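You operate a simulated robot arm through the tools that you are given. There is no shell and no other tool. Be economical: measure what you need, move in short steps, check, and stop when the job is done.

The job below is to be done with a simulated two-armed robot. You get a single attempt, and the scene is never put back.

## Task
Take the lid off the jar marked "silt" on the drying bench and lay it down there.
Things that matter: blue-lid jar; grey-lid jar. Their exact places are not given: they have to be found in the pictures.

The check looks at the end state, three seconds after you hand in, the way a careful person would. Anything else that was tipped, shoved, dropped, spilled or broken makes it a failure. A push-on lid holds only when it is set on centred and level and pressed home; a screw cap is set on level and turned clockwise until tight.

## Robot
Two 7-joint arms with two-finger parallel grippers on one trunk, on a base that drives. Base frame: it is fixed to the floor where the robot stands at the start and does not move with it; the origin is under the middle of the robot, x ahead of it, y to its left, z up; the surface under the hand at the start is at about z = 900. Readings come in mm, degrees, newtons and seconds.
The left shoulder is at the start at [50, 158, 1183], the right one opposite. With the tool pointing down near the work surface each hand reaches from about 240 to 660 mm from the robot's upright axis, wherever it stands, measured 20 degrees to its own side. Payload 3.91 kg a hand.
Tool frame (each hand has its own): the origin (TCP) lies between the finger pads and is the grasp point; the fingertips stand 30 mm ahead of it; z points along the fingers, y is the line along which they close. Largest opening 110 mm; finger width 20, thickness 10; the body of the gripper, 48 by 112 mm, starts 55 mm behind the TCP.
Orientation is told as [roll, pitch, yaw] about the base's x, y, z axes, in that order, counted from this pose: with the fingers straight down and closing along the base's y, the tool's x points along the base's -x, its y along +y and its z along -z.

## Interface
- The arms move only by the tool jog_arm. It takes "left_steps", "right_steps" or both (then of equal length, played together; a hand with none holds still); each is a list of rows, each an object of numbers (a shift or turn left out is 0, a gripper value left out holds the last): "tx", "ty", "tz": the shift along the tool's x, y, z in units of 200 mm (1.0 is 200 mm); "wx", "wy", "wz": the turn, a rotation vector about the tool's x, y, z in units of 90 degrees (1.0 is 90 degrees); "gripper": the opening, from 0 (shut) to 1 (fully open). In form: [{"tx": .., "ty": .., "tz": .., "wx": .., "wy": .., "wz": .., "gripper": ..}, ...]. A call has 1 to 8 rows; each row is the pose to reach, as a shift and turn from the pose commanded when the call began, along the tool's axes at that moment. A call with a number of a shift or a turn outside -1 to 1 is refused whole. Rows are played at 5 a second. More than 50 mm and 8.6 degrees between two rows, or a gripper value outside its range, and nothing of the call is played. A pose out of reach is approached as far as the arm can. The call stops where the force on the tool passes 40 N (or 10 N more than at its start, if that is more) or the arm is blocked; 0.2 s more then pass. Each finger travels about 153 mm/s and halts on what it meets, pressing with about 28 N; the grip force reading is that of the motor and also rises with nothing between the fingers. The clock runs only during rows and for 0.2 s after the last one: add rows that repeat a pose to give the fingers time. It gives the time, the measured TCP pose, the force on the tool (base axes), the opening and the grip force at its end, in the units of the frame above (readings bear some noise), with the torque about the TCP (base axes, N m) and any sound that the robot's microphone picked up, and new pictures: "show" is both (left out), scene, wrist or none (wrist: the cameras of the hands that moved).
- Cameras (640 x 400 px; columns grow to the right, rows downward): "scene" is now at [127.5, -7.7, 1324.6]; the picture's right is [-0.09, -1.00, 0.00], its down [-0.54, 0.05, -0.84] and it looks along [0.84, -0.07, -0.54] (base axes); focal length 214 px, centre (320, 200). "left" rides on the left gripper at [72, -17, -103] in its tool frame; the picture's right is [0.23, 0.97, 0.00], its down [-0.76, 0.18, -0.62] and it looks along [-0.61, 0.14, 0.78] (tool axes); focal length 222 px, centre (320, 200). "right" rides on the right gripper at [72, 17, -103] in its tool frame; the picture's right is [-0.23, 0.97, 0.00], its down [-0.76, -0.18, -0.62] and it looks along [-0.61, -0.14, 0.78] (tool axes); focal length 222 px, centre (320, 200).
- raise_lower(by): slides the trunk up (or, below 0, down) by that many mm; the arms and the scene camera ride with it, the base frame stays. It gives what a move gives, with no picture.
- base_move(legs): drives the robot by 1 to 6 legs, each [ahead, turn to the left] in mm and degrees, along the robot's own axes; the way and the turn of a leg run together, so that a leg with both is an arc; at most 1500 mm and 180 degrees a leg. The arms and the cameras ride along, it lands a little off, and it stops where it bumps. It gives what a move gives, and a new picture of the scene camera.
- aim_head(pan, tilt): turns the head with the scene camera to pan (to the left, within 80 degrees either way) and tilt (down, from -29 to 69), counted from straight ahead of the robot. It gives what a move gives, and a new picture of the scene camera.
- pixel_to_xyz(camera, pixels): for up to 12 pixels [column, row] of the newest picture of that camera ("zoom" is the newest enlarged one), the place [x, y, z] in the base frame of the surface seen there, good to about 3 mm. No time passes.
- zoom(camera, box): a new picture of the part [left, top, right, bottom] of that camera's present view, enlarged. No time passes.
- hand_in(): hands the job in; it is judged then, once.

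Work in short steps. Measure before you move; look again where a grasp or a placing could have gone wrong, and mend it. You have 80 turns and 260 pictures in all, those below and enlarged ones among them. Open the grippers and draw the arms clear of the work before you hand the job in, unless the task says otherwise; then end with one line.

The tools are called after "Request:" as a command line: name --argument value ..., lists and objects as JSON in quotes. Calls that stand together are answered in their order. jog_arm: Moves the arms, as the interface text tells. Its arguments: {"type":"object","properties":{"left_steps":{"type":"array","items":{"type":"object","properties":{"tx":{"type":"number"},"ty":{"type":"number"},"tz":{"type":"number"},"wx":{"type":"number"},"wy":{"type":"number"},"wz":{"type":"number"},"gripper":{"type":"number"}}}},"right_steps":{"type":"array","items":{"type":"object","properties":{"tx":{"type":"number"},"ty":{"type":"number"},"tz":{"type":"number"},"wx":{"type":"number"},"wy":{"type":"number"},"wz":{"type":"number"},"gripper":{"type":"number"}}}},"show":{"type":"string","enum":["both","scene","wrist","none"]}},"required":[]} The other tools are called the same way: raise_lower (by) slides the trunk up or down; base_move (legs) drives the base; aim_head (pan, tilt) turns the head that bears the scene camera; pixel_to_xyz (camera, pixels) gives the place of the surface under pixels of a picture; zoom (camera, box) takes an enlarged picture of a part of a camera's view; hand_in () hands the job in.

At the start:

```text
time_s: 0.0
left_eef_pos: [393.1, 168.1, 1222.7]
left_orientation: [0.0, 0.1, -0.1]
left_wrist_force: [0.3, 0.5, -0.4]
left_torque: [-0.01, 0.04, 0.03]
left_width: 109.9
left_finger_force: 0.1
right_eef_pos: [374.5, -152.4, 1207.7]
right_orientation: [0.0, 0.0, 0.0]
right_wrist_force: [0.7, -0.6, 0.1]
right_torque: [0.03, 0.01, 0.0]
right_width: 110.0
right_finger_force: 0.0
trunk travel left (down, up): [-425.0, 57.0]
robot x, y, heading: [0.6, 1.2, -0.1]
head pan, tilt: [-5.1, 32.8]
```

scene: 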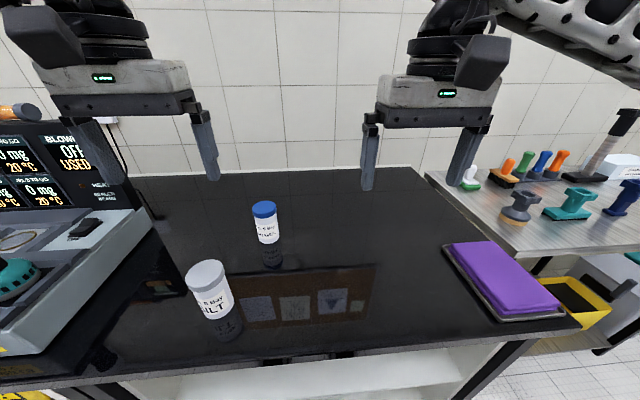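
right: 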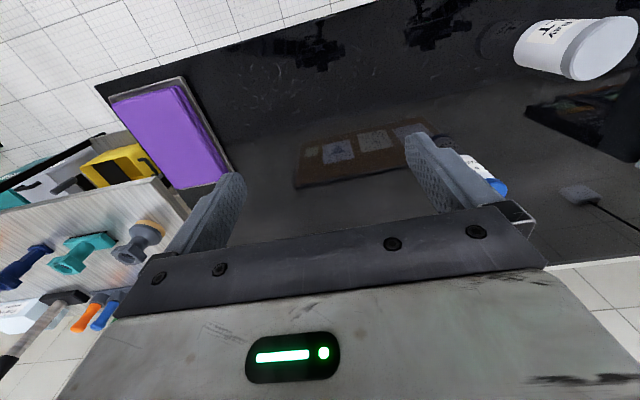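
left: 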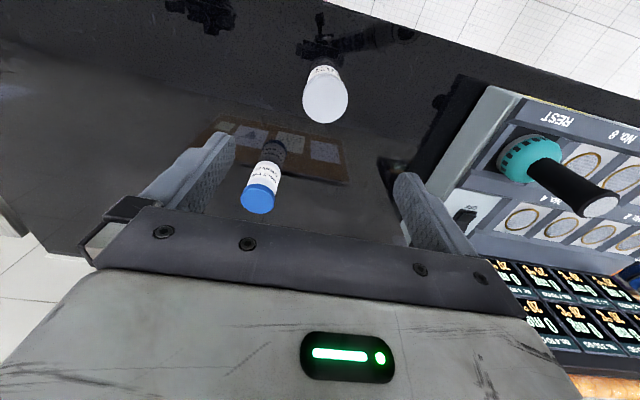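

The grey-lid jar near (210,290) seems to read "...LT"; I'll zoom in on both jars to check the labels.

Request:
zoom --camera "scene" --box '[170, 190, 300, 350]'

Request:
pixel_to_xyz --camera "scene" --pixels '[[206, 273], [190, 275], [223, 268], [205, 263], [209, 284], [214, 305], [264, 209], [268, 230], [218, 318], [350, 300]]'

```text
2.50 times, centred on (235, 270) of scene
```

zoom: 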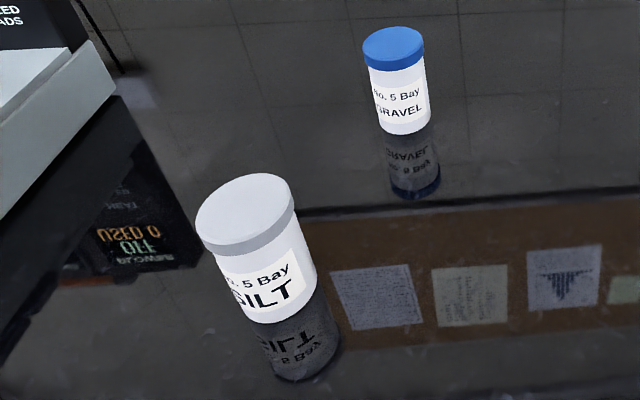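

```text
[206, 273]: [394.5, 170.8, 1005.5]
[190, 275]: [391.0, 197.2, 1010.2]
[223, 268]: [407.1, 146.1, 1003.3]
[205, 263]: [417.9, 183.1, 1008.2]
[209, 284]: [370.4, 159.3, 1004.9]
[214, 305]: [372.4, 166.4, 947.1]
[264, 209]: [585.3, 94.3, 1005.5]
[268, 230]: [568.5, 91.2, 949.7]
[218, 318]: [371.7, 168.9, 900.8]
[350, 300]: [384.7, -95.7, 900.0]
```

The jar at (390,170) reads SILT and the other one GRAVEL. I'll measure the lid's rim and body edges in the enlarged view.

Request:
zoom --camera "scene" --box '[178, 250, 242, 330]'

Request:
zoom --camera "left" --box '[285, 50, 365, 130]'

```text
5.00 times, centred on (210, 290) of scene
```

zoom: 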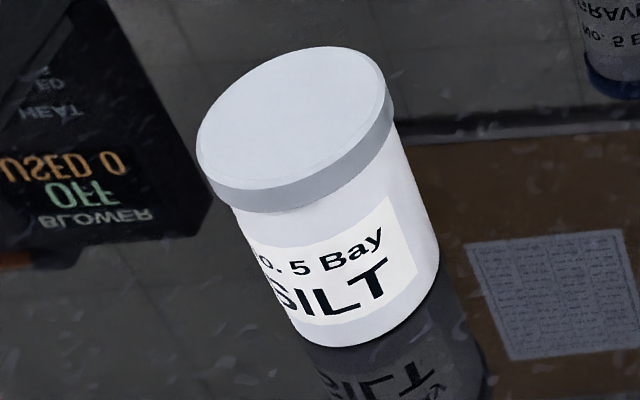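

```text
5.00 times, centred on (325, 90) of left
```

zoom: 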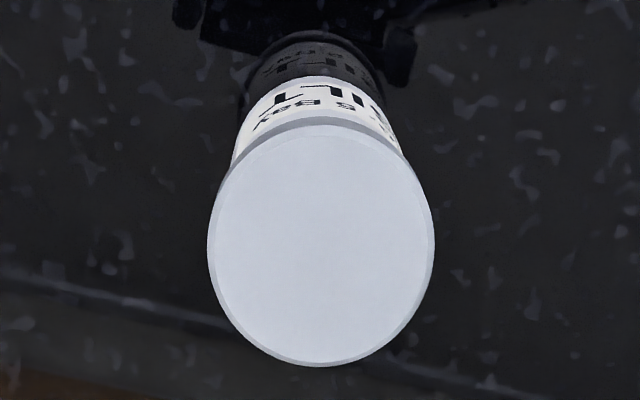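

The lid is smooth with a slight overhang, so it is probably push-on. I'll measure rim points in the left enlarged view.

Request:
pixel_to_xyz --camera "zoom" --pixels '[[320, 240], [214, 240], [427, 240], [320, 360], [320, 130], [240, 320], [400, 320], [245, 170], [395, 170]]'

Request:
pixel_to_xyz --camera "scene" --pixels '[[206, 289], [208, 292], [210, 294], [212, 300]]'

```text
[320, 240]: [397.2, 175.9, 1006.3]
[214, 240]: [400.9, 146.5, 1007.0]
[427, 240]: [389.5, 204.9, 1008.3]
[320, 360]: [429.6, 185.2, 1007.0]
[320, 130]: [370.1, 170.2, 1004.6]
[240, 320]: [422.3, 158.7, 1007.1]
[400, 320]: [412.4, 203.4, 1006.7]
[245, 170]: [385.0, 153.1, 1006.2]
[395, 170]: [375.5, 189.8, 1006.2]
```

```text
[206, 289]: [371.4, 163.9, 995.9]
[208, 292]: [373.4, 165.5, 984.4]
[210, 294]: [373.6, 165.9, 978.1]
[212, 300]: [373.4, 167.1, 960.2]
```

The lid centre is about (399,176), its diameter is about 60, its top is at z≈1006 and its rim is about 12 mm tall. I'll steady the body with the right hand coming in level along +y, so I start by turning its closing axis to x.

Request:
jog_arm --right_steps '[{"wz": 0.09}, {"wz": 0.18}, {"wz": 0.27}, {"wz": 0.36}, {"wz": 0.45}, {"wz": 0.54}, {"wz": 0.63}, {"wz": 0.72}]' --show "none"

Request:
jog_arm --right_steps '[{"wz": 0.09}, {"wz": 0.18}, {"wz": 0.28}]' --show "none"

Request:
jog_arm --right_steps '[{"wy": 0.09}, {"wy": 0.18}, {"wy": 0.27}, {"wy": 0.36}, {"wy": 0.45}, {"wy": 0.54}, {"wy": 0.63}, {"wy": 0.72}]' --show "none"

Request:
jog_arm --right_steps '[{"wy": 0.09}, {"wy": 0.18}, {"wy": 0.28}]'

```text
time_s: 1.8
left_eef_pos: [391.5, 167.9, 1222.1]
left_orientation: [0.0, -0.1, 0.0]
left_wrist_force: [0.3, -0.3, 0.2]
left_torque: [-0.01, -0.04, 0.0]
left_width: 110.1
left_finger_force: 0.1
right_eef_pos: [372.5, -151.8, 1208.2]
right_orientation: [-0.1, 0.0, -65.0]
right_wrist_force: [-0.8, -0.8, -0.2]
right_torque: [0.01, -0.01, 0.02]
right_width: 110.2
right_finger_force: 0.1
trunk travel left (down, up): [-425.0, 57.0]
robot x, y, heading: [-0.0, 4.8, 0.2]
head pan, tilt: [-5.1, 32.8]
```

```text
refused: row 3 steps farther than a row can; nothing moved
```

```text
time_s: 3.6
left_eef_pos: [391.8, 167.1, 1222.7]
left_orientation: [0.1, 0.1, 0.0]
left_wrist_force: [0.8, -0.3, 0.2]
left_torque: [0.0, 0.01, 0.02]
left_width: 110.0
left_finger_force: 0.0
right_eef_pos: [372.6, -153.5, 1208.8]
right_orientation: [0.1, 64.8, -64.7]
right_wrist_force: [-0.1, 0.1, 0.9]
right_torque: [0.01, -0.03, -0.02]
right_width: 109.8
right_finger_force: 0.1
trunk travel left (down, up): [-425.0, 57.0]
robot x, y, heading: [-1.3, 3.0, -0.0]
head pan, tilt: [-5.1, 32.8]
```

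```text
refused: row 3 steps farther than a row can; nothing moved
```

The small steps were refused at 9°, so the tool now sits at yaw −65 with a tilt of 65. I'll finish the tilt and then turn the remaining yaw about the tool x axis, which points up once level.

Request:
jog_arm --right_steps '[{"wy": 0.09}, {"wy": 0.18}, {"wy": 0.27}, {"wy": 0.28}]' --show "none"

Request:
jog_arm --right_steps '[{"wx": -0.09}, {"wx": -0.18}, {"wx": -0.27}, {"wx": -0.28}]'

```text
time_s: 4.6
left_eef_pos: [392.4, 167.8, 1222.1]
left_orientation: [0.1, 0.0, 0.0]
left_wrist_force: [-1.2, -0.2, 0.0]
left_torque: [0.02, 0.01, 0.02]
left_width: 110.0
left_finger_force: 0.1
right_eef_pos: [373.2, -153.1, 1209.3]
right_orientation: [174.2, 89.9, 109.4]
right_wrist_force: [-0.2, 0.7, 0.3]
right_torque: [-0.05, -0.06, 0.01]
right_width: 110.2
right_finger_force: 0.1
trunk travel left (down, up): [-425.0, 57.0]
robot x, y, heading: [3.5, 1.9, -0.2]
head pan, tilt: [-5.1, 32.8]
```

```text
time_s: 5.6
left_eef_pos: [394.4, 168.3, 1222.3]
left_orientation: [0.0, -0.1, 0.0]
left_wrist_force: [-0.4, -0.7, 1.1]
left_torque: [-0.01, 0.01, 0.01]
left_width: 109.9
left_finger_force: 0.0
right_eef_pos: [375.3, -152.9, 1209.6]
right_orientation: [114.4, 90.0, 24.3]
right_wrist_force: [0.0, -0.4, -0.3]
right_torque: [-0.01, -0.02, 0.0]
right_width: 109.9
right_finger_force: 0.1
trunk travel left (down, up): [-425.0, 57.0]
robot x, y, heading: [-1.1, 0.9, 0.3]
head pan, tilt: [-5.1, 32.8]
```

scene: 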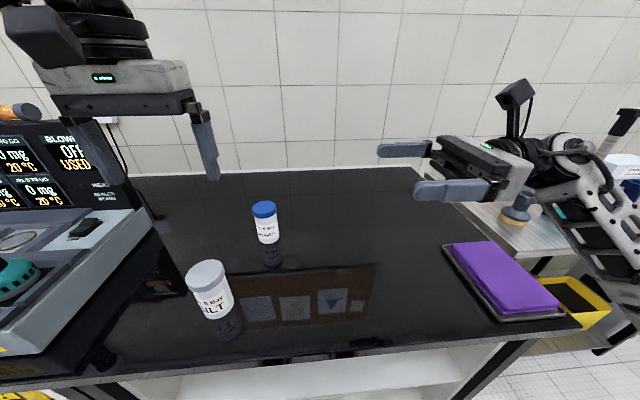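
right: 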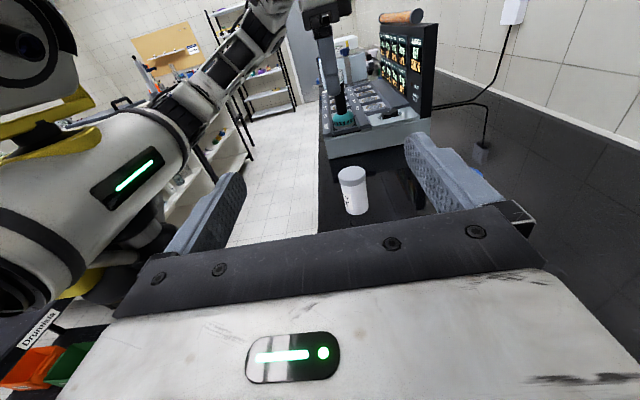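

The right hand points level along +y. I'll bring it over to about y=20 and down toward z≈955, still short of the jar.

Request:
jog_arm --right_steps '[{"tz": 0.2, "ty": 0.06}, {"tz": 0.4, "ty": 0.12}, {"tz": 0.6, "ty": 0.12, "tx": -0.1}, {"tz": 0.75, "ty": 0.12, "tx": -0.28}, {"tz": 0.8, "ty": 0.12, "tx": -0.5}, {"tz": 0.8, "ty": 0.12, "tx": -0.73}, {"tz": 0.8, "ty": 0.12, "tx": -0.95}, {"tz": 0.8, "ty": 0.12, "tx": -0.95}]'

```text
time_s: 7.4
left_eef_pos: [393.5, 167.9, 1222.6]
left_orientation: [0.0, 0.0, 0.0]
left_wrist_force: [0.3, -0.4, 0.4]
left_torque: [0.01, 0.0, 0.0]
left_width: 109.9
left_finger_force: 0.1
right_eef_pos: [397.3, 4.9, 1020.7]
right_orientation: [154.6, 90.1, 64.6]
right_wrist_force: [0.8, -0.3, 0.2]
right_torque: [0.02, -0.01, 0.0]
right_width: 110.0
right_finger_force: 0.0
trunk travel left (down, up): [-425.0, 57.0]
robot x, y, heading: [2.1, -2.2, -0.2]
head pan, tilt: [-5.1, 32.8]
```

scene: 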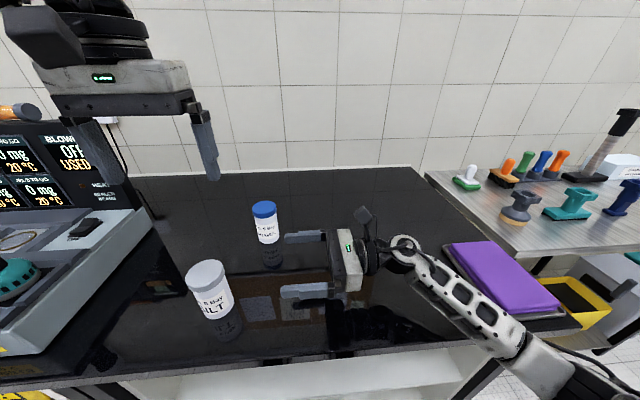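
right: 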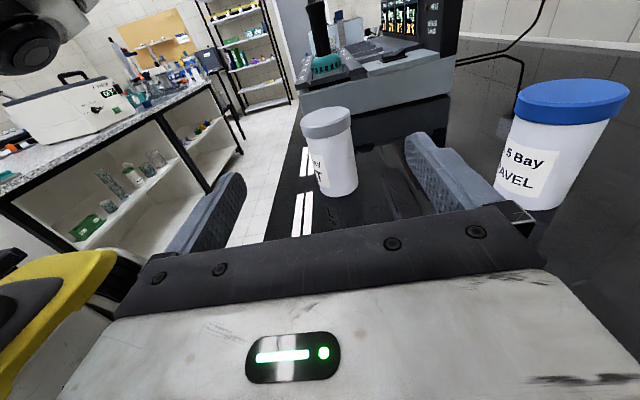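

The hand is in line with the jar, but the forearm passes near the bench edge and purple tray. I'll check its height before going lower.

Request:
pixel_to_xyz --camera "scene" --pixels '[[405, 250], [440, 280], [490, 325], [540, 375], [395, 262], [430, 300], [480, 345], [480, 290], [500, 315], [455, 245]]'

```text
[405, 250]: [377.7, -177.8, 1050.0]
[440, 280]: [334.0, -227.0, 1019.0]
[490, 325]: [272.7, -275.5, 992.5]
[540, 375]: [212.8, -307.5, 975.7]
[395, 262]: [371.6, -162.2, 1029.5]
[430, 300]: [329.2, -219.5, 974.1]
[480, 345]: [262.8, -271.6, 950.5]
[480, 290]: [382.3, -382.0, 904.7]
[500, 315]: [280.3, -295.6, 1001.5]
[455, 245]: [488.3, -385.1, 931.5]
```

Near (330,−225) the forearm's underside is only about 35 mm above the bench, so a fully level pose can't go lower. Pitching the tool 20° down lifts the wrist, and gripping at z≈968 still clears the lid. I'll tilt the right hand and turn the left hand's closing axis to x.

Request:
jog_arm --right_steps '[{"wy": -0.09}, {"wy": -0.18}, {"wy": -0.23}, {"wy": -0.23}, {"wy": -0.23}, {"wy": -0.23}, {"wy": -0.23}, {"wy": -0.23}]' --left_steps '[{"wz": 0.09}, {"wz": 0.18}, {"wz": 0.27}, {"wz": 0.36}, {"wz": 0.45}, {"wz": 0.54}, {"wz": 0.63}, {"wz": 0.72}]' --show "none"

Request:
jog_arm --left_steps '[{"wz": 0.09}, {"wz": 0.18}, {"wz": 0.27}, {"wz": 0.28}]' --show "scene"

```text
time_s: 9.2
left_eef_pos: [373.9, 152.2, 1215.2]
left_orientation: [0.0, -0.1, -64.8]
left_wrist_force: [0.1, 0.0, -0.2]
left_torque: [0.04, -0.01, -0.01]
left_width: 110.0
left_finger_force: 0.1
left hand out of reach, approached as far as the arm can: row 8
right_eef_pos: [396.1, 6.6, 1019.3]
right_orientation: [0.0, 69.3, -89.9]
right_wrist_force: [0.0, -0.3, -0.8]
right_torque: [-0.01, -0.02, -0.01]
right_width: 110.1
right_finger_force: 0.1
trunk travel left (down, up): [-425.0, 57.0]
robot x, y, heading: [1.0, -1.3, -0.1]
head pan, tilt: [-5.1, 32.8]
```

```text
time_s: 10.2
left_eef_pos: [289.1, 101.4, 1193.9]
left_orientation: [0.0, -0.1, -89.9]
left_wrist_force: [-0.5, -0.4, -0.9]
left_torque: [0.03, 0.01, 0.01]
left_width: 109.7
left_finger_force: 0.0
left hand out of reach, approached as far as the arm can: row 1, 2, 3, 4
right_eef_pos: [397.6, 6.0, 1018.7]
right_orientation: [0.0, 69.3, -90.0]
right_wrist_force: [-0.8, 0.5, -0.4]
right_torque: [0.0, 0.0, 0.0]
right_width: 110.0
right_finger_force: 0.0
trunk travel left (down, up): [-425.0, 57.0]
robot x, y, heading: [3.2, -2.6, 0.1]
head pan, tilt: [-5.1, 32.8]
```

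scene: 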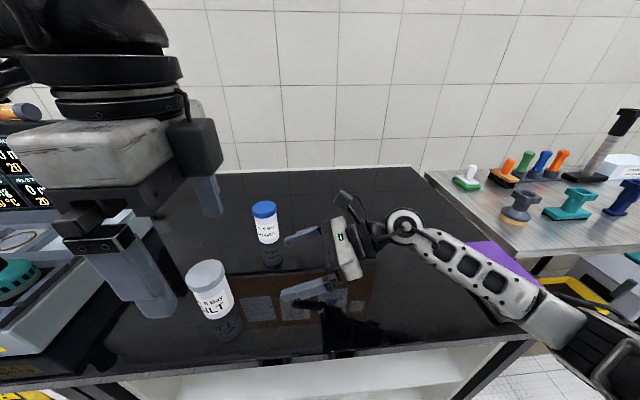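

The left hand stopped out of reach at that height, now at (289,101,1194). I'll look at it from its own camera.

Request:
zoom --camera "left" --box '[0, 0, 640, 400]'

Request:
pixel_to_xyz --camera "scene" --pixels '[[195, 150], [80, 210], [110, 260], [208, 185], [150, 170], [495, 290], [560, 320], [450, 255], [520, 305]]'

```text
1.00 times, centred on (320, 200) of left (not enlarged: the box is as wide or as high as the picture)
```

zoom: 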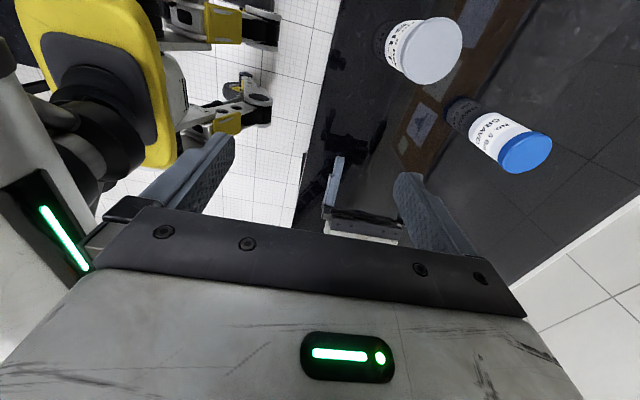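

```text
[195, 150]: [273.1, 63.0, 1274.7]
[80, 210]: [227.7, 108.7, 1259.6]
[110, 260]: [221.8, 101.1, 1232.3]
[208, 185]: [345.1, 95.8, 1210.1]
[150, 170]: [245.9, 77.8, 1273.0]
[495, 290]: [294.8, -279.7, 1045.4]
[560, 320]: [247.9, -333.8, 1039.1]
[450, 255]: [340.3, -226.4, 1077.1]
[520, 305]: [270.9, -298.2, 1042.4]
```

Yaw −90 doesn't suit the left arm, so I'll turn it back to yaw 0 (closing along y). I'm also measuring the right hand's camera stalk around (350,205) for clearance.

Request:
pixel_to_xyz --camera "scene" --pixels '[[341, 196], [348, 196], [355, 206], [362, 216], [337, 218], [345, 205], [340, 237], [349, 250], [365, 262], [352, 275]]'

Request:
zoom --camera "scene" --box '[270, 170, 430, 330]'

Request:
jog_arm --left_steps '[{"wz": -0.09}, {"wz": -0.18}, {"wz": -0.27}, {"wz": -0.36}, {"wz": -0.45}, {"wz": -0.54}, {"wz": -0.63}, {"wz": -0.72}]' --show "none"

Request:
jog_arm --left_steps '[{"wz": -0.09}, {"wz": -0.18}, {"wz": -0.27}, {"wz": -0.28}, {"wz": -0.28}]' --show "none"

```text
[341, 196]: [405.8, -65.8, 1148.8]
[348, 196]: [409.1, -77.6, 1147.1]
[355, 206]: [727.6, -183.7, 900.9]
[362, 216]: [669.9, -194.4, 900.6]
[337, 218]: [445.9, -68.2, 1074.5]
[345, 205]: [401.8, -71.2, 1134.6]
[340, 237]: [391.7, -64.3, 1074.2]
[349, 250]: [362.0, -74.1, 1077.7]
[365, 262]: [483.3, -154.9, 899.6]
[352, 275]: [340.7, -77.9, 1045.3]
```

```text
2.50 times, centred on (350, 250) of scene
```

zoom: 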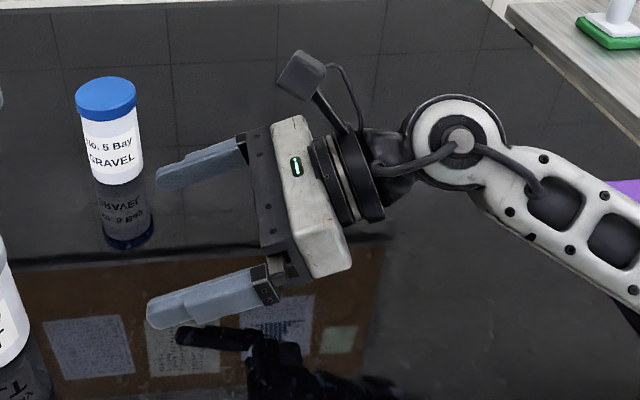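

```text
time_s: 12.0
left_eef_pos: [290.4, 102.5, 1191.1]
left_orientation: [-0.1, 0.0, -25.0]
left_wrist_force: [1.1, 0.4, 0.6]
left_torque: [0.02, 0.01, 0.01]
left_width: 109.8
left_finger_force: 0.0
right_eef_pos: [397.3, 7.1, 1020.0]
right_orientation: [0.0, 69.3, -90.0]
right_wrist_force: [0.4, -0.3, -0.7]
right_torque: [-0.01, -0.02, 0.01]
right_width: 110.2
right_finger_force: 0.0
trunk travel left (down, up): [-425.0, 57.0]
robot x, y, heading: [1.6, -1.1, -0.0]
head pan, tilt: [-5.1, 32.8]
```

```text
time_s: 13.2
left_eef_pos: [291.0, 103.0, 1190.3]
left_orientation: [0.0, 0.0, 0.1]
left_wrist_force: [0.0, -0.6, 0.3]
left_torque: [-0.01, 0.02, 0.01]
left_width: 109.8
left_finger_force: 0.0
right_eef_pos: [398.8, 6.7, 1020.3]
right_orientation: [0.0, 69.3, -90.0]
right_wrist_force: [0.3, -0.9, 0.3]
right_torque: [0.0, -0.03, 0.0]
right_width: 110.1
right_finger_force: 0.2
trunk travel left (down, up): [-425.0, 57.0]
robot x, y, heading: [0.5, -1.3, 0.1]
head pan, tilt: [-5.1, 32.8]
```

The right camera's top stands 129 mm above and 73 mm behind its TCP. With the right TCP at (399,164,955) the left hand at yaw 0 just fits, if opened only about 80. I'll lower the right hand short of the jar.

Request:
jog_arm --right_steps '[{"tz": 0.057, "tx": -0.152}, {"tz": 0.115, "tx": -0.304}, {"tz": 0.115, "tx": -0.304}]'

```text
time_s: 14.0
left_eef_pos: [291.5, 102.0, 1190.4]
left_orientation: [0.0, 0.0, 0.0]
left_wrist_force: [-0.3, -0.9, -0.4]
left_torque: [0.02, 0.0, -0.02]
left_width: 110.1
left_finger_force: 0.0
right_eef_pos: [396.9, 6.8, 953.3]
right_orientation: [0.0, 69.4, -90.1]
right_wrist_force: [0.7, -0.6, -0.3]
right_torque: [-0.01, 0.0, 0.01]
right_width: 109.5
right_finger_force: 0.0
trunk travel left (down, up): [-425.0, 57.0]
robot x, y, heading: [3.0, -1.0, 0.2]
head pan, tilt: [-5.1, 32.8]
```

scene: 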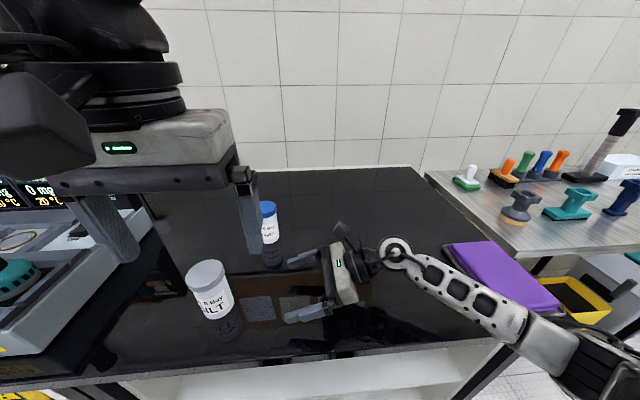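
right: 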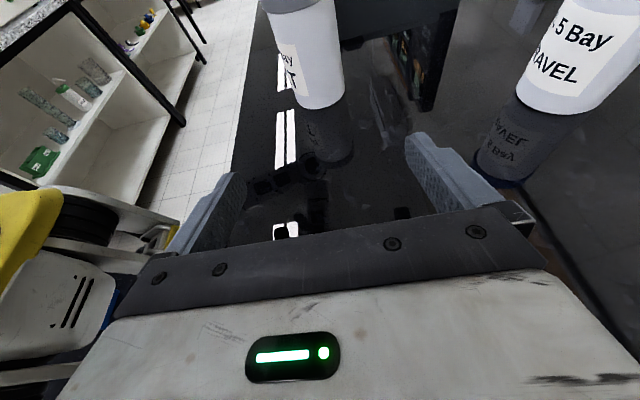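

The right hand is at (397,7,953) with the jar centred between its fingers ahead. I'll advance 157 mm along +y at constant height.

Request:
jog_arm --right_steps '[{"tz": 0.15, "tx": 0.057, "ty": 0.01}, {"tz": 0.3, "tx": 0.113, "ty": 0.01}, {"tz": 0.45, "tx": 0.17, "ty": 0.01}, {"tz": 0.6, "tx": 0.226, "ty": 0.01}, {"tz": 0.734, "tx": 0.277, "ty": 0.01}, {"tz": 0.734, "tx": 0.277, "ty": 0.01}]'

```text
time_s: 15.4
left_eef_pos: [292.1, 102.9, 1191.1]
left_orientation: [-0.1, 0.0, 0.0]
left_wrist_force: [0.3, 0.3, 0.9]
left_torque: [0.04, -0.03, -0.02]
left_width: 110.1
left_finger_force: 0.0
right_eef_pos: [399.2, 166.2, 954.9]
right_orientation: [0.1, 69.4, -90.0]
right_wrist_force: [-0.2, 0.1, -0.3]
right_torque: [-0.06, 0.03, 0.03]
right_width: 110.2
right_finger_force: 0.0
trunk travel left (down, up): [-425.0, 57.0]
robot x, y, heading: [-2.2, -2.1, -0.4]
head pan, tilt: [-5.1, 32.8]
```

scene: 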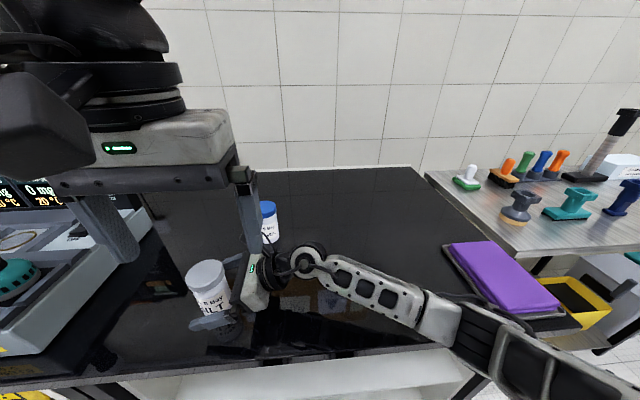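
right: 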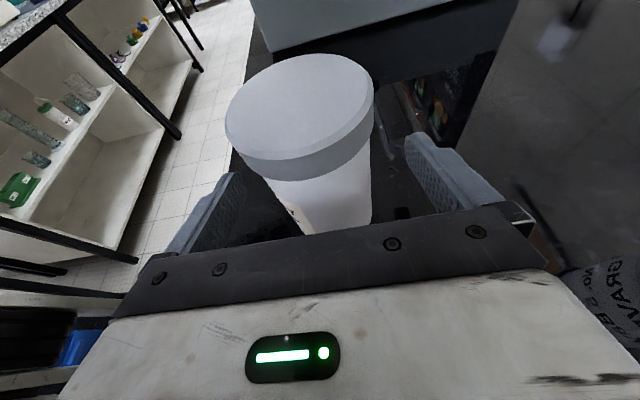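

The right hand surrounds the jar body. I'll check the lid's centre from this close view before closing.

Request:
pixel_to_xyz --camera "right" --pixels '[[300, 105], [228, 120], [372, 90], [310, 60], [290, 152], [290, 172], [282, 185], [330, 200]]'

Request:
pixel_to_xyz --camera "scene" --pixels '[[375, 290], [410, 310], [400, 328], [320, 260], [440, 320], [430, 335]]'

```text
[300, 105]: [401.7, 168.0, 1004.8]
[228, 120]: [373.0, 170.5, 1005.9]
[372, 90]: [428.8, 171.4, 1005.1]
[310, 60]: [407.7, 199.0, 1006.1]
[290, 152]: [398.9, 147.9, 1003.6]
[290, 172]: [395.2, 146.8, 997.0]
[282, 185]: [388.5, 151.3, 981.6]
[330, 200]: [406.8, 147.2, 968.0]
```

```text
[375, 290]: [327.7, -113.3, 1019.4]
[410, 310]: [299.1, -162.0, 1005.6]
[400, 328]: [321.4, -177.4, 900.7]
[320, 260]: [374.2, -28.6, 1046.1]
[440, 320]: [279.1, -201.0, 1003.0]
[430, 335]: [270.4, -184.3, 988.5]
```

The lid centre is about (401,174), and the forearm is about 50 mm clear of the bench. I'll shift 2 mm in x and close the right hand on the body.

Request:
jog_arm --right_steps '[{"ty": 0.01}, {"ty": 0.01, "gripper": 0.65}, {"ty": 0.01, "gripper": 0.56}, {"ty": 0.01, "gripper": 0.5}, {"ty": 0.01, "gripper": 0.45}, {"ty": 0.01, "gripper": 0.4}, {"ty": 0.01, "gripper": 0.4}]'

```text
time_s: 17.0
left_eef_pos: [290.8, 103.3, 1190.6]
left_orientation: [-0.1, 0.1, -0.1]
left_wrist_force: [0.2, -0.6, -1.0]
left_torque: [0.01, 0.0, -0.01]
left_width: 110.0
left_finger_force: 0.0
right_eef_pos: [401.0, 165.6, 953.9]
right_orientation: [0.0, 69.3, -90.0]
right_wrist_force: [-0.4, 1.4, -0.1]
right_torque: [-0.02, -0.06, -0.01]
right_width: 54.0
right_finger_force: 28.2
trunk travel left (down, up): [-425.0, 57.0]
robot x, y, heading: [4.0, -0.8, -0.0]
head pan, tilt: [-5.1, 32.8]
```

scene: 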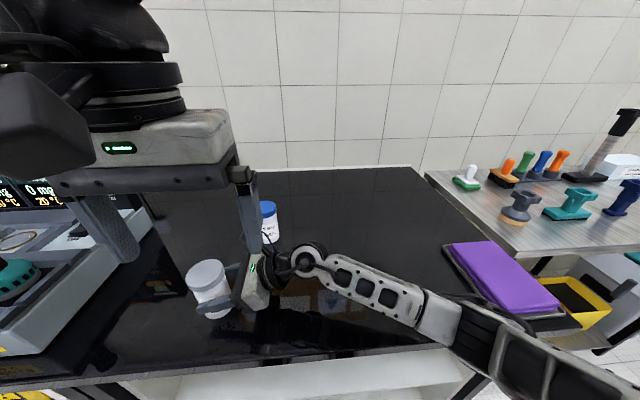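
right: 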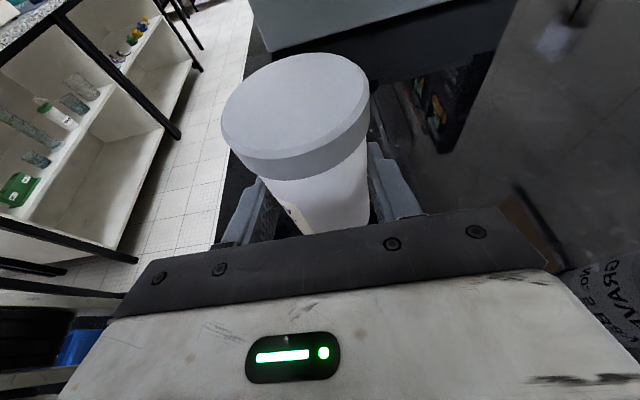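

The jar body is held at a width of 54. Now I'll bring the left hand above the lid at (401,174) and narrow it to about 82 mm.

Request:
jog_arm --left_steps '[{"tx": -0.18, "ty": 0.12, "gripper": 0.75}, {"tx": -0.36, "ty": 0.24, "gripper": 0.75}, {"tx": -0.55, "ty": 0.355, "gripper": 0.75}, {"tx": -0.55, "ty": 0.355, "tz": 0.2, "gripper": 0.75}, {"tx": -0.55, "ty": 0.355, "tz": 0.4, "gripper": 0.75}, {"tx": -0.55, "ty": 0.355, "tz": 0.4, "gripper": 0.75}]'

```text
time_s: 18.4
left_eef_pos: [401.4, 174.4, 1108.7]
left_orientation: [-0.1, 0.0, 0.1]
left_wrist_force: [0.0, 0.5, 0.5]
left_torque: [-0.01, -0.01, 0.01]
left_width: 82.6
left_finger_force: 0.1
right_eef_pos: [400.2, 164.3, 953.0]
right_orientation: [0.0, 69.3, -89.9]
right_wrist_force: [0.4, -0.7, 0.6]
right_torque: [-0.03, -0.08, -0.01]
right_width: 54.6
right_finger_force: 27.7
trunk travel left (down, up): [-425.0, 57.0]
robot x, y, heading: [2.7, 1.2, -0.2]
head pan, tilt: [-5.1, 32.8]
```

scene: 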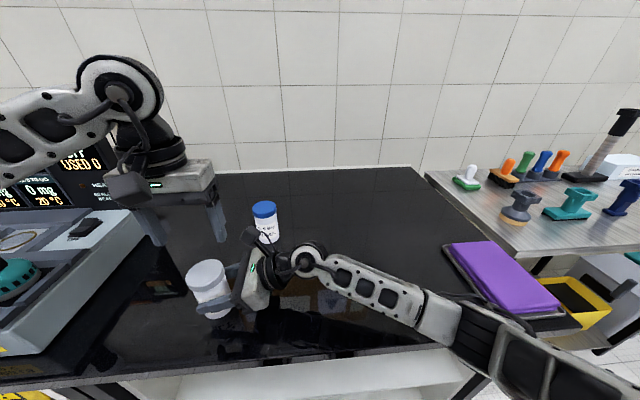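
left: 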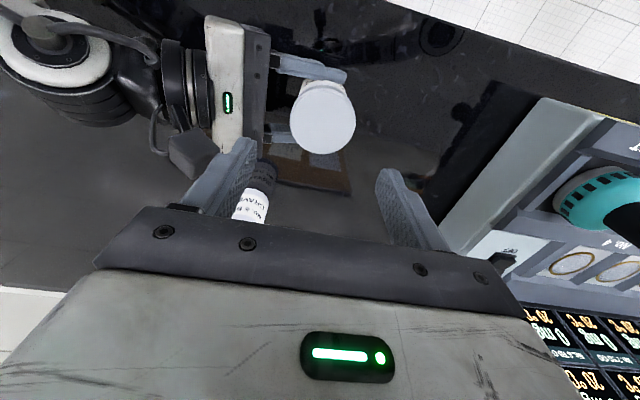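

The left hand is over the lid at z 1109, and the right camera box at (195,150) needs watching. I'll confirm the lid centre and the box's extents in this view.

Request:
pixel_to_xyz --camera "left" --pixels '[[324, 116], [291, 115], [355, 118], [326, 152], [320, 82], [218, 150], [200, 172], [205, 140], [180, 140], [214, 158]]'

Request:
zoom --camera "left" --box '[140, 60, 380, 240]'

```text
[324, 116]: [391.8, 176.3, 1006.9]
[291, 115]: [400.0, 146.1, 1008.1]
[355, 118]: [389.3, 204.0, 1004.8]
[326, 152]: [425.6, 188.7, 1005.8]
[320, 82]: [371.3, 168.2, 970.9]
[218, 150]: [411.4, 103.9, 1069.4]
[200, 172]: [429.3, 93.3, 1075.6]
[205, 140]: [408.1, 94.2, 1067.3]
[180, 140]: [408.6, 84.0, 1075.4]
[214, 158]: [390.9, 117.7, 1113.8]
```

```text
2.22 times, centred on (260, 150) of left
```

zoom: 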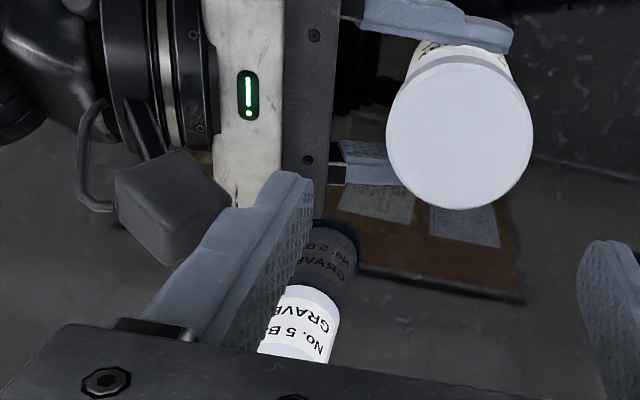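

The box's front is at y≈104 and the left finger's outer face will be at about y 123, so it clears. I'll descend to TCP z≈1021, which puts the tips just at the lid's lower edge.

Request:
jog_arm --left_steps '[{"tz": 0.15, "ty": 0.003}, {"tz": 0.3, "ty": 0.003}, {"tz": 0.44, "ty": 0.003}, {"tz": 0.44, "ty": 0.003}]'

```text
time_s: 19.4
left_eef_pos: [402.8, 175.2, 1022.7]
left_orientation: [0.0, 0.0, 0.0]
left_wrist_force: [0.8, 0.4, 0.1]
left_torque: [0.01, -0.02, 0.0]
left_width: 82.6
left_finger_force: 0.1
right_eef_pos: [401.1, 163.7, 953.7]
right_orientation: [0.1, 69.3, -90.0]
right_wrist_force: [0.4, -1.2, -0.1]
right_torque: [0.02, -0.02, 0.0]
right_width: 54.1
right_finger_force: 27.9
trunk travel left (down, up): [-425.0, 57.0]
robot x, y, heading: [0.9, -0.9, -0.1]
head pan, tilt: [-5.1, 32.8]
```

scene: 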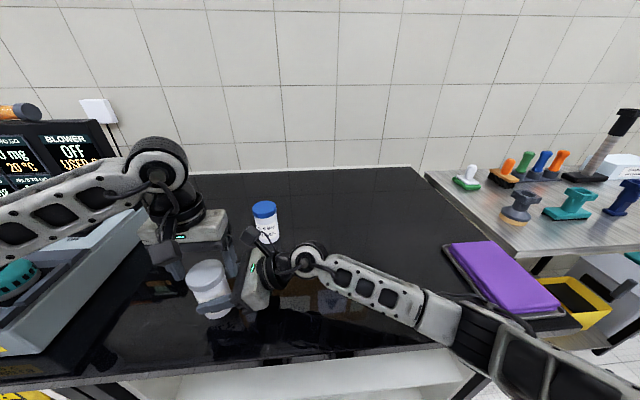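
left: 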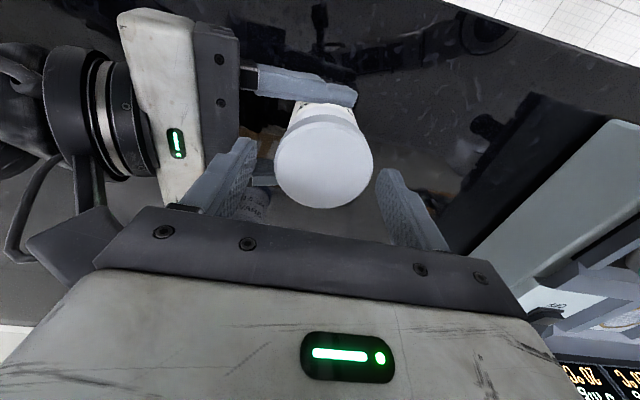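

There's no contact and the lid is centred between the fingers. Closing the left hand on the lid.

Request:
jog_arm --left_steps '[{"gripper": 0.62}, {"gripper": 0.56}, {"gripper": 0.5}, {"gripper": 0.45}, {"gripper": 0.45}]' --show "wrist"

```text
time_s: 20.6
left_eef_pos: [402.9, 175.5, 1022.6]
left_orientation: [0.2, 0.1, 0.1]
left_wrist_force: [3.1, 17.2, -2.0]
left_torque: [0.52, -0.12, -0.03]
left_width: 59.4
left_finger_force: 27.7
right_eef_pos: [400.7, 164.6, 953.0]
right_orientation: [0.1, 69.3, -90.0]
right_wrist_force: [-3.5, -15.8, 2.9]
right_torque: [0.63, -0.08, 0.0]
right_width: 54.3
right_finger_force: 27.8
trunk travel left (down, up): [-425.0, 57.0]
robot x, y, heading: [1.9, -2.0, 0.3]
head pan, tilt: [-5.1, 32.8]
```

left: 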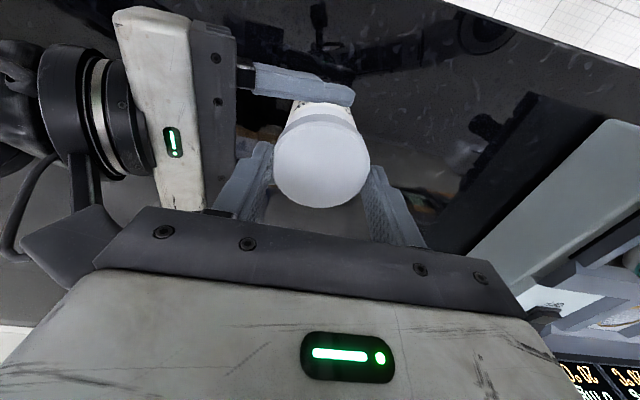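

The lid is gripped at 59.4, with a 17 N sideways load. I'll shift the left hand about 1.5 mm along +y to relieve it.

Request:
jog_arm --left_steps '[{"ty": 0.004}, {"ty": 0.007}, {"ty": 0.007}]' --show "none"

```text
time_s: 21.4
left_eef_pos: [403.1, 176.3, 1022.1]
left_orientation: [0.0, 0.0, 0.0]
left_wrist_force: [7.5, 11.6, -3.6]
left_torque: [0.69, -0.19, 0.02]
left_width: 59.0
left_finger_force: 28.1
right_eef_pos: [399.5, 164.7, 953.5]
right_orientation: [0.0, 69.3, -90.0]
right_wrist_force: [-6.8, -12.4, 4.9]
right_torque: [0.14, -0.28, 0.03]
right_width: 54.5
right_finger_force: 28.3
trunk travel left (down, up): [-425.0, 57.0]
robot x, y, heading: [-1.7, 1.1, -0.1]
head pan, tilt: [-5.1, 32.8]
```

The load is falling. I'll now lift the left hand gently in small steps and watch the vertical force to tell whether the lid is push-on or screwed.

Request:
jog_arm --left_steps '[{"ty": 0.006, "tz": -0.01}, {"ty": 0.01, "tz": -0.02}, {"ty": 0.01, "tz": -0.03}]'

```text
time_s: 22.2
left_eef_pos: [400.4, 177.9, 1027.5]
left_orientation: [-0.1, 0.1, -0.1]
left_wrist_force: [8.9, -1.3, -21.9]
left_torque: [0.18, -0.46, 0.03]
left_width: 59.4
left_finger_force: 28.3
right_eef_pos: [400.5, 167.3, 957.4]
right_orientation: [0.5, 69.7, -89.6]
right_wrist_force: [-8.6, 1.3, 20.1]
right_torque: [-0.07, -0.21, 0.1]
right_width: 53.9
right_finger_force: 28.1
trunk travel left (down, up): [-425.0, 57.0]
robot x, y, heading: [1.3, 2.3, -0.1]
head pan, tilt: [-5.1, 32.8]
```

scene: 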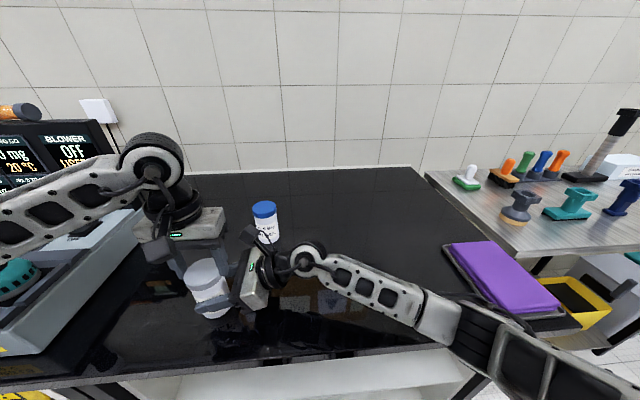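
left: 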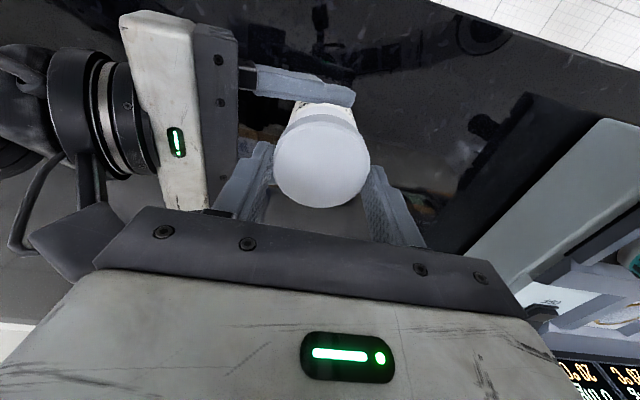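

The pull is 22 N and the jar followed about 4 mm, with the lid still on. I'll pull a bit further with the left while the right holds.

Request:
jog_arm --left_steps '[{"tz": -0.008}, {"tz": -0.016}, {"tz": -0.024}, {"tz": -0.03}]' --show "wrist"

```text
time_s: 23.2
left_eef_pos: [400.0, 176.7, 1034.9]
left_orientation: [0.0, 0.1, -0.1]
left_wrist_force: [1.6, -5.7, -23.7]
left_torque: [-0.19, 0.07, 0.02]
left_width: 59.2
left_finger_force: 27.9
right_eef_pos: [400.4, 165.9, 954.7]
right_orientation: [0.4, 69.6, -89.6]
right_wrist_force: [-1.5, 6.4, 23.4]
right_torque: [-0.03, -0.15, 0.0]
right_width: 54.2
right_finger_force: 27.8
trunk travel left (down, up): [-425.0, 57.0]
robot x, y, heading: [1.5, 3.6, 0.2]
head pan, tilt: [-5.1, 32.8]
```

left: 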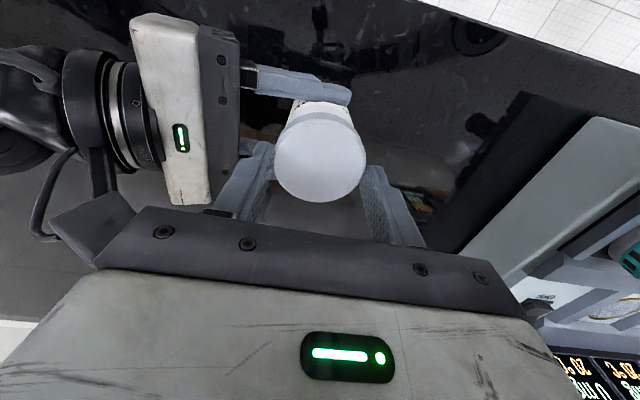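

The left rose 7 mm while the right sank, so something is sliding. I'll check where the lid is.

Request:
pixel_to_xyz --camera "left" --pixels '[[320, 165], [285, 165], [355, 165], [320, 190], [320, 125]]'

Request:
zoom --camera "scene" --box '[150, 230, 270, 340]'

Request:
zoom --camera "right" --box '[160, 0, 480, 240]'

```text
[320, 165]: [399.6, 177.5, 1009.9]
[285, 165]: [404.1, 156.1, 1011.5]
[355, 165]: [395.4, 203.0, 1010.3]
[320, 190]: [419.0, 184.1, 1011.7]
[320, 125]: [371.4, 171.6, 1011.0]
```

```text
3.64 times, centred on (210, 285) of scene
```

zoom: 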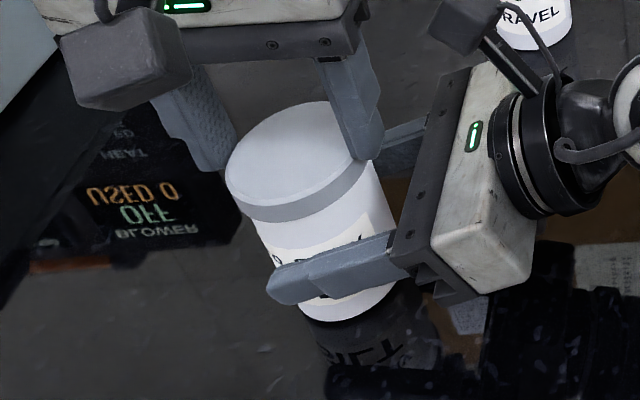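

```text
1.67 times, centred on (320, 120) of right
```

zoom: 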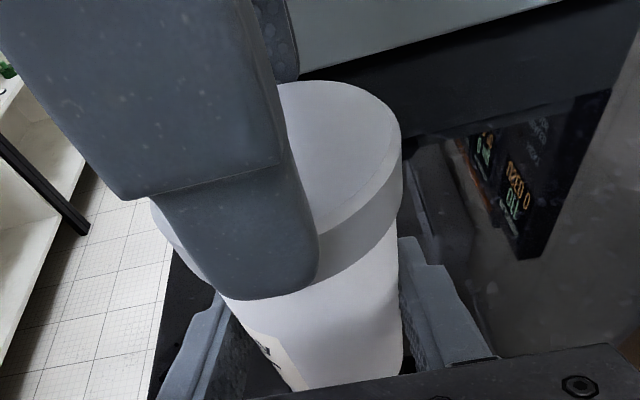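

The lid top is at z≈1010.5, so the left fingers slipped up the lid by about 8 mm at 24 N. A straight pull isn't enough, so I'll release the left hand, re-seat it lower, and then twist counter-clockwise.

Request:
jog_arm --left_steps '[{"gripper": 0.65}, {"gripper": 0.72}, {"gripper": 0.72, "tz": 0.06}, {"gripper": 0.72, "tz": 0.068}, {"gripper": 0.72, "tz": 0.068}]' --show "wrist"

Request:
pixel_to_xyz --camera "left" --pixels '[[320, 165], [300, 150], [340, 150], [320, 185], [320, 140]]'

Request:
zoom --camera "scene" --box '[150, 230, 270, 340]'

```text
time_s: 24.4
left_eef_pos: [399.8, 176.6, 1022.0]
left_orientation: [0.1, 0.1, -0.1]
left_wrist_force: [-0.8, 1.1, -0.1]
left_torque: [-0.01, 0.02, 0.01]
left_width: 79.2
left_finger_force: 0.1
right_eef_pos: [400.1, 163.4, 951.4]
right_orientation: [-0.2, 69.1, -90.2]
right_wrist_force: [0.8, 0.1, -1.6]
right_torque: [-0.04, 0.02, -0.01]
right_width: 54.3
right_finger_force: 28.1
trunk travel left (down, up): [-425.0, 57.0]
robot x, y, heading: [3.9, 0.5, -0.2]
head pan, tilt: [-5.1, 32.8]
```

left: 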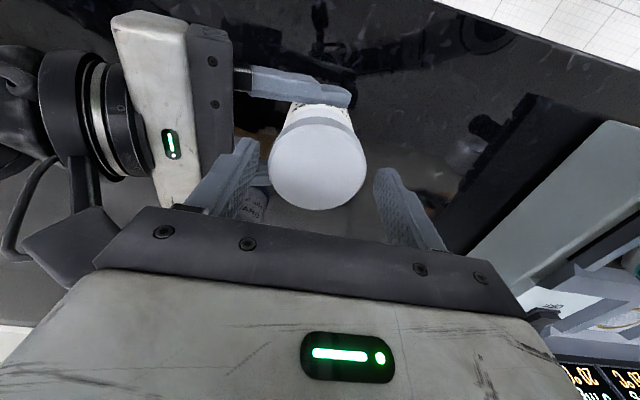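

```text
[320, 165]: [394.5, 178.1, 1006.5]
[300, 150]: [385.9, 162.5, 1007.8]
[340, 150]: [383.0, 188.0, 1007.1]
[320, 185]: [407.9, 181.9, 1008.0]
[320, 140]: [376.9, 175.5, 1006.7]
```

```text
3.64 times, centred on (210, 285) of scene
```

zoom: 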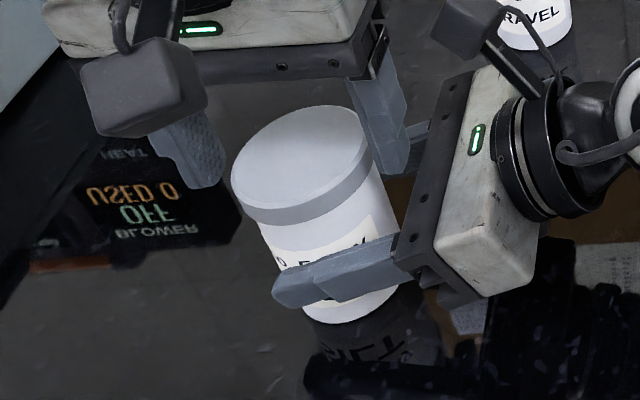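

The lid is back at z≈1007. I'll lower 4 mm, re-grip, and then twist counter-clockwise (negative about tool z) in small steps while reading the torque.

Request:
jog_arm --left_steps '[{"tz": 0.02}, {"tz": 0.02, "gripper": 0.6}, {"tz": 0.02, "gripper": 0.54}, {"tz": 0.02, "gripper": 0.48}, {"tz": 0.02, "gripper": 0.4}, {"tz": 0.02, "gripper": 0.4}]' --show "none"

Request:
jog_arm --left_steps '[{"wz": -0.03}, {"wz": -0.06}, {"wz": -0.09}, {"wz": -0.12}]' --show "wrist"

```text
time_s: 25.8
left_eef_pos: [399.1, 176.9, 1018.8]
left_orientation: [-0.2, 0.0, -0.1]
left_wrist_force: [-2.5, -13.2, 2.4]
left_torque: [-0.39, 0.05, 0.02]
left_width: 60.2
left_finger_force: 27.8
right_eef_pos: [401.6, 165.7, 953.6]
right_orientation: [0.1, 69.3, -90.1]
right_wrist_force: [3.4, 12.5, -2.1]
right_torque: [-0.55, 0.04, -0.03]
right_width: 54.2
right_finger_force: 28.1
trunk travel left (down, up): [-425.0, 57.0]
robot x, y, heading: [1.3, 1.3, 0.1]
head pan, tilt: [-5.1, 32.8]
```

```text
time_s: 26.8
left_eef_pos: [400.8, 177.1, 1016.3]
left_orientation: [-0.1, -0.1, 10.8]
left_wrist_force: [-5.8, -16.4, 5.3]
left_torque: [-0.54, 0.2, -0.06]
left_width: 60.2
left_finger_force: 28.4
right_eef_pos: [400.8, 165.1, 952.9]
right_orientation: [-0.1, 69.3, -90.1]
right_wrist_force: [3.8, 17.7, -6.9]
right_torque: [-0.56, 0.16, -0.03]
right_width: 54.3
right_finger_force: 27.6
trunk travel left (down, up): [-425.0, 57.0]
robot x, y, heading: [2.0, 2.1, 0.2]
head pan, tilt: [-5.1, 32.8]
```

left: 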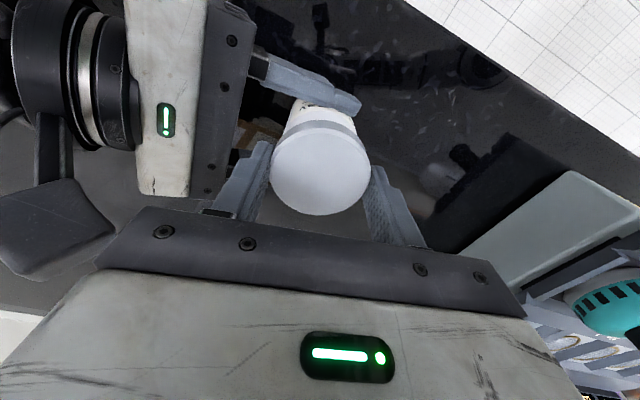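

The turn needs almost no torque (0.06 Nm), so the lid seems to rotate freely. I'll keep turning to about 50°, easing 2 mm along −y against the 16 N side load.

Request:
jog_arm --left_steps '[{"wz": -0.06, "ty": -0.008}, {"wz": -0.12, "ty": -0.012}, {"wz": -0.18, "ty": -0.012}, {"wz": -0.24, "ty": -0.012}, {"wz": -0.3, "ty": -0.012}, {"wz": -0.36, "ty": -0.012}, {"wz": -0.42, "ty": -0.012}]'

Request:
zoom --camera "scene" --box '[150, 230, 270, 340]'

```text
time_s: 28.4
left_eef_pos: [401.8, 176.6, 1017.5]
left_orientation: [0.0, -0.1, 48.8]
left_wrist_force: [-7.1, 2.0, 7.7]
left_torque: [-0.01, 0.29, -0.03]
left_width: 60.2
left_finger_force: 27.9
right_eef_pos: [401.9, 164.9, 951.9]
right_orientation: [0.0, 69.2, -90.1]
right_wrist_force: [7.6, -2.1, -8.7]
right_torque: [-0.01, 0.17, -0.03]
right_width: 54.2
right_finger_force: 28.1
trunk travel left (down, up): [-425.0, 57.0]
robot x, y, heading: [1.0, -0.2, -0.0]
head pan, tilt: [-5.1, 32.8]
```

scene: 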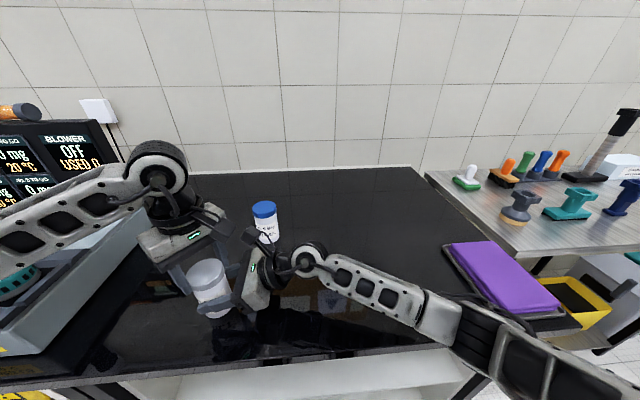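
left: 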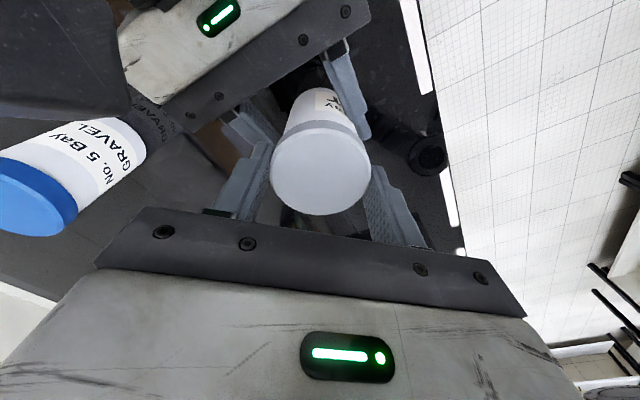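

```text
3.64 times, centred on (210, 285) of scene
```

zoom: 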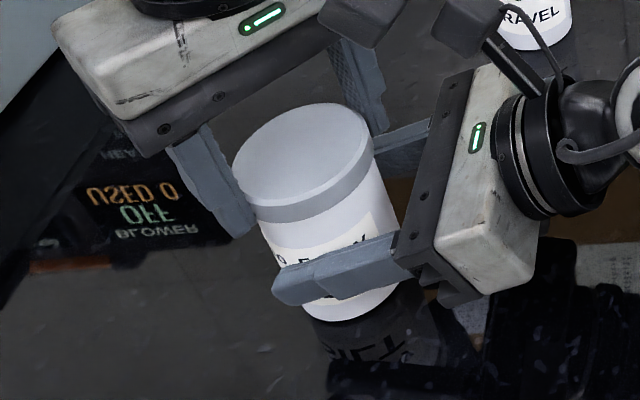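

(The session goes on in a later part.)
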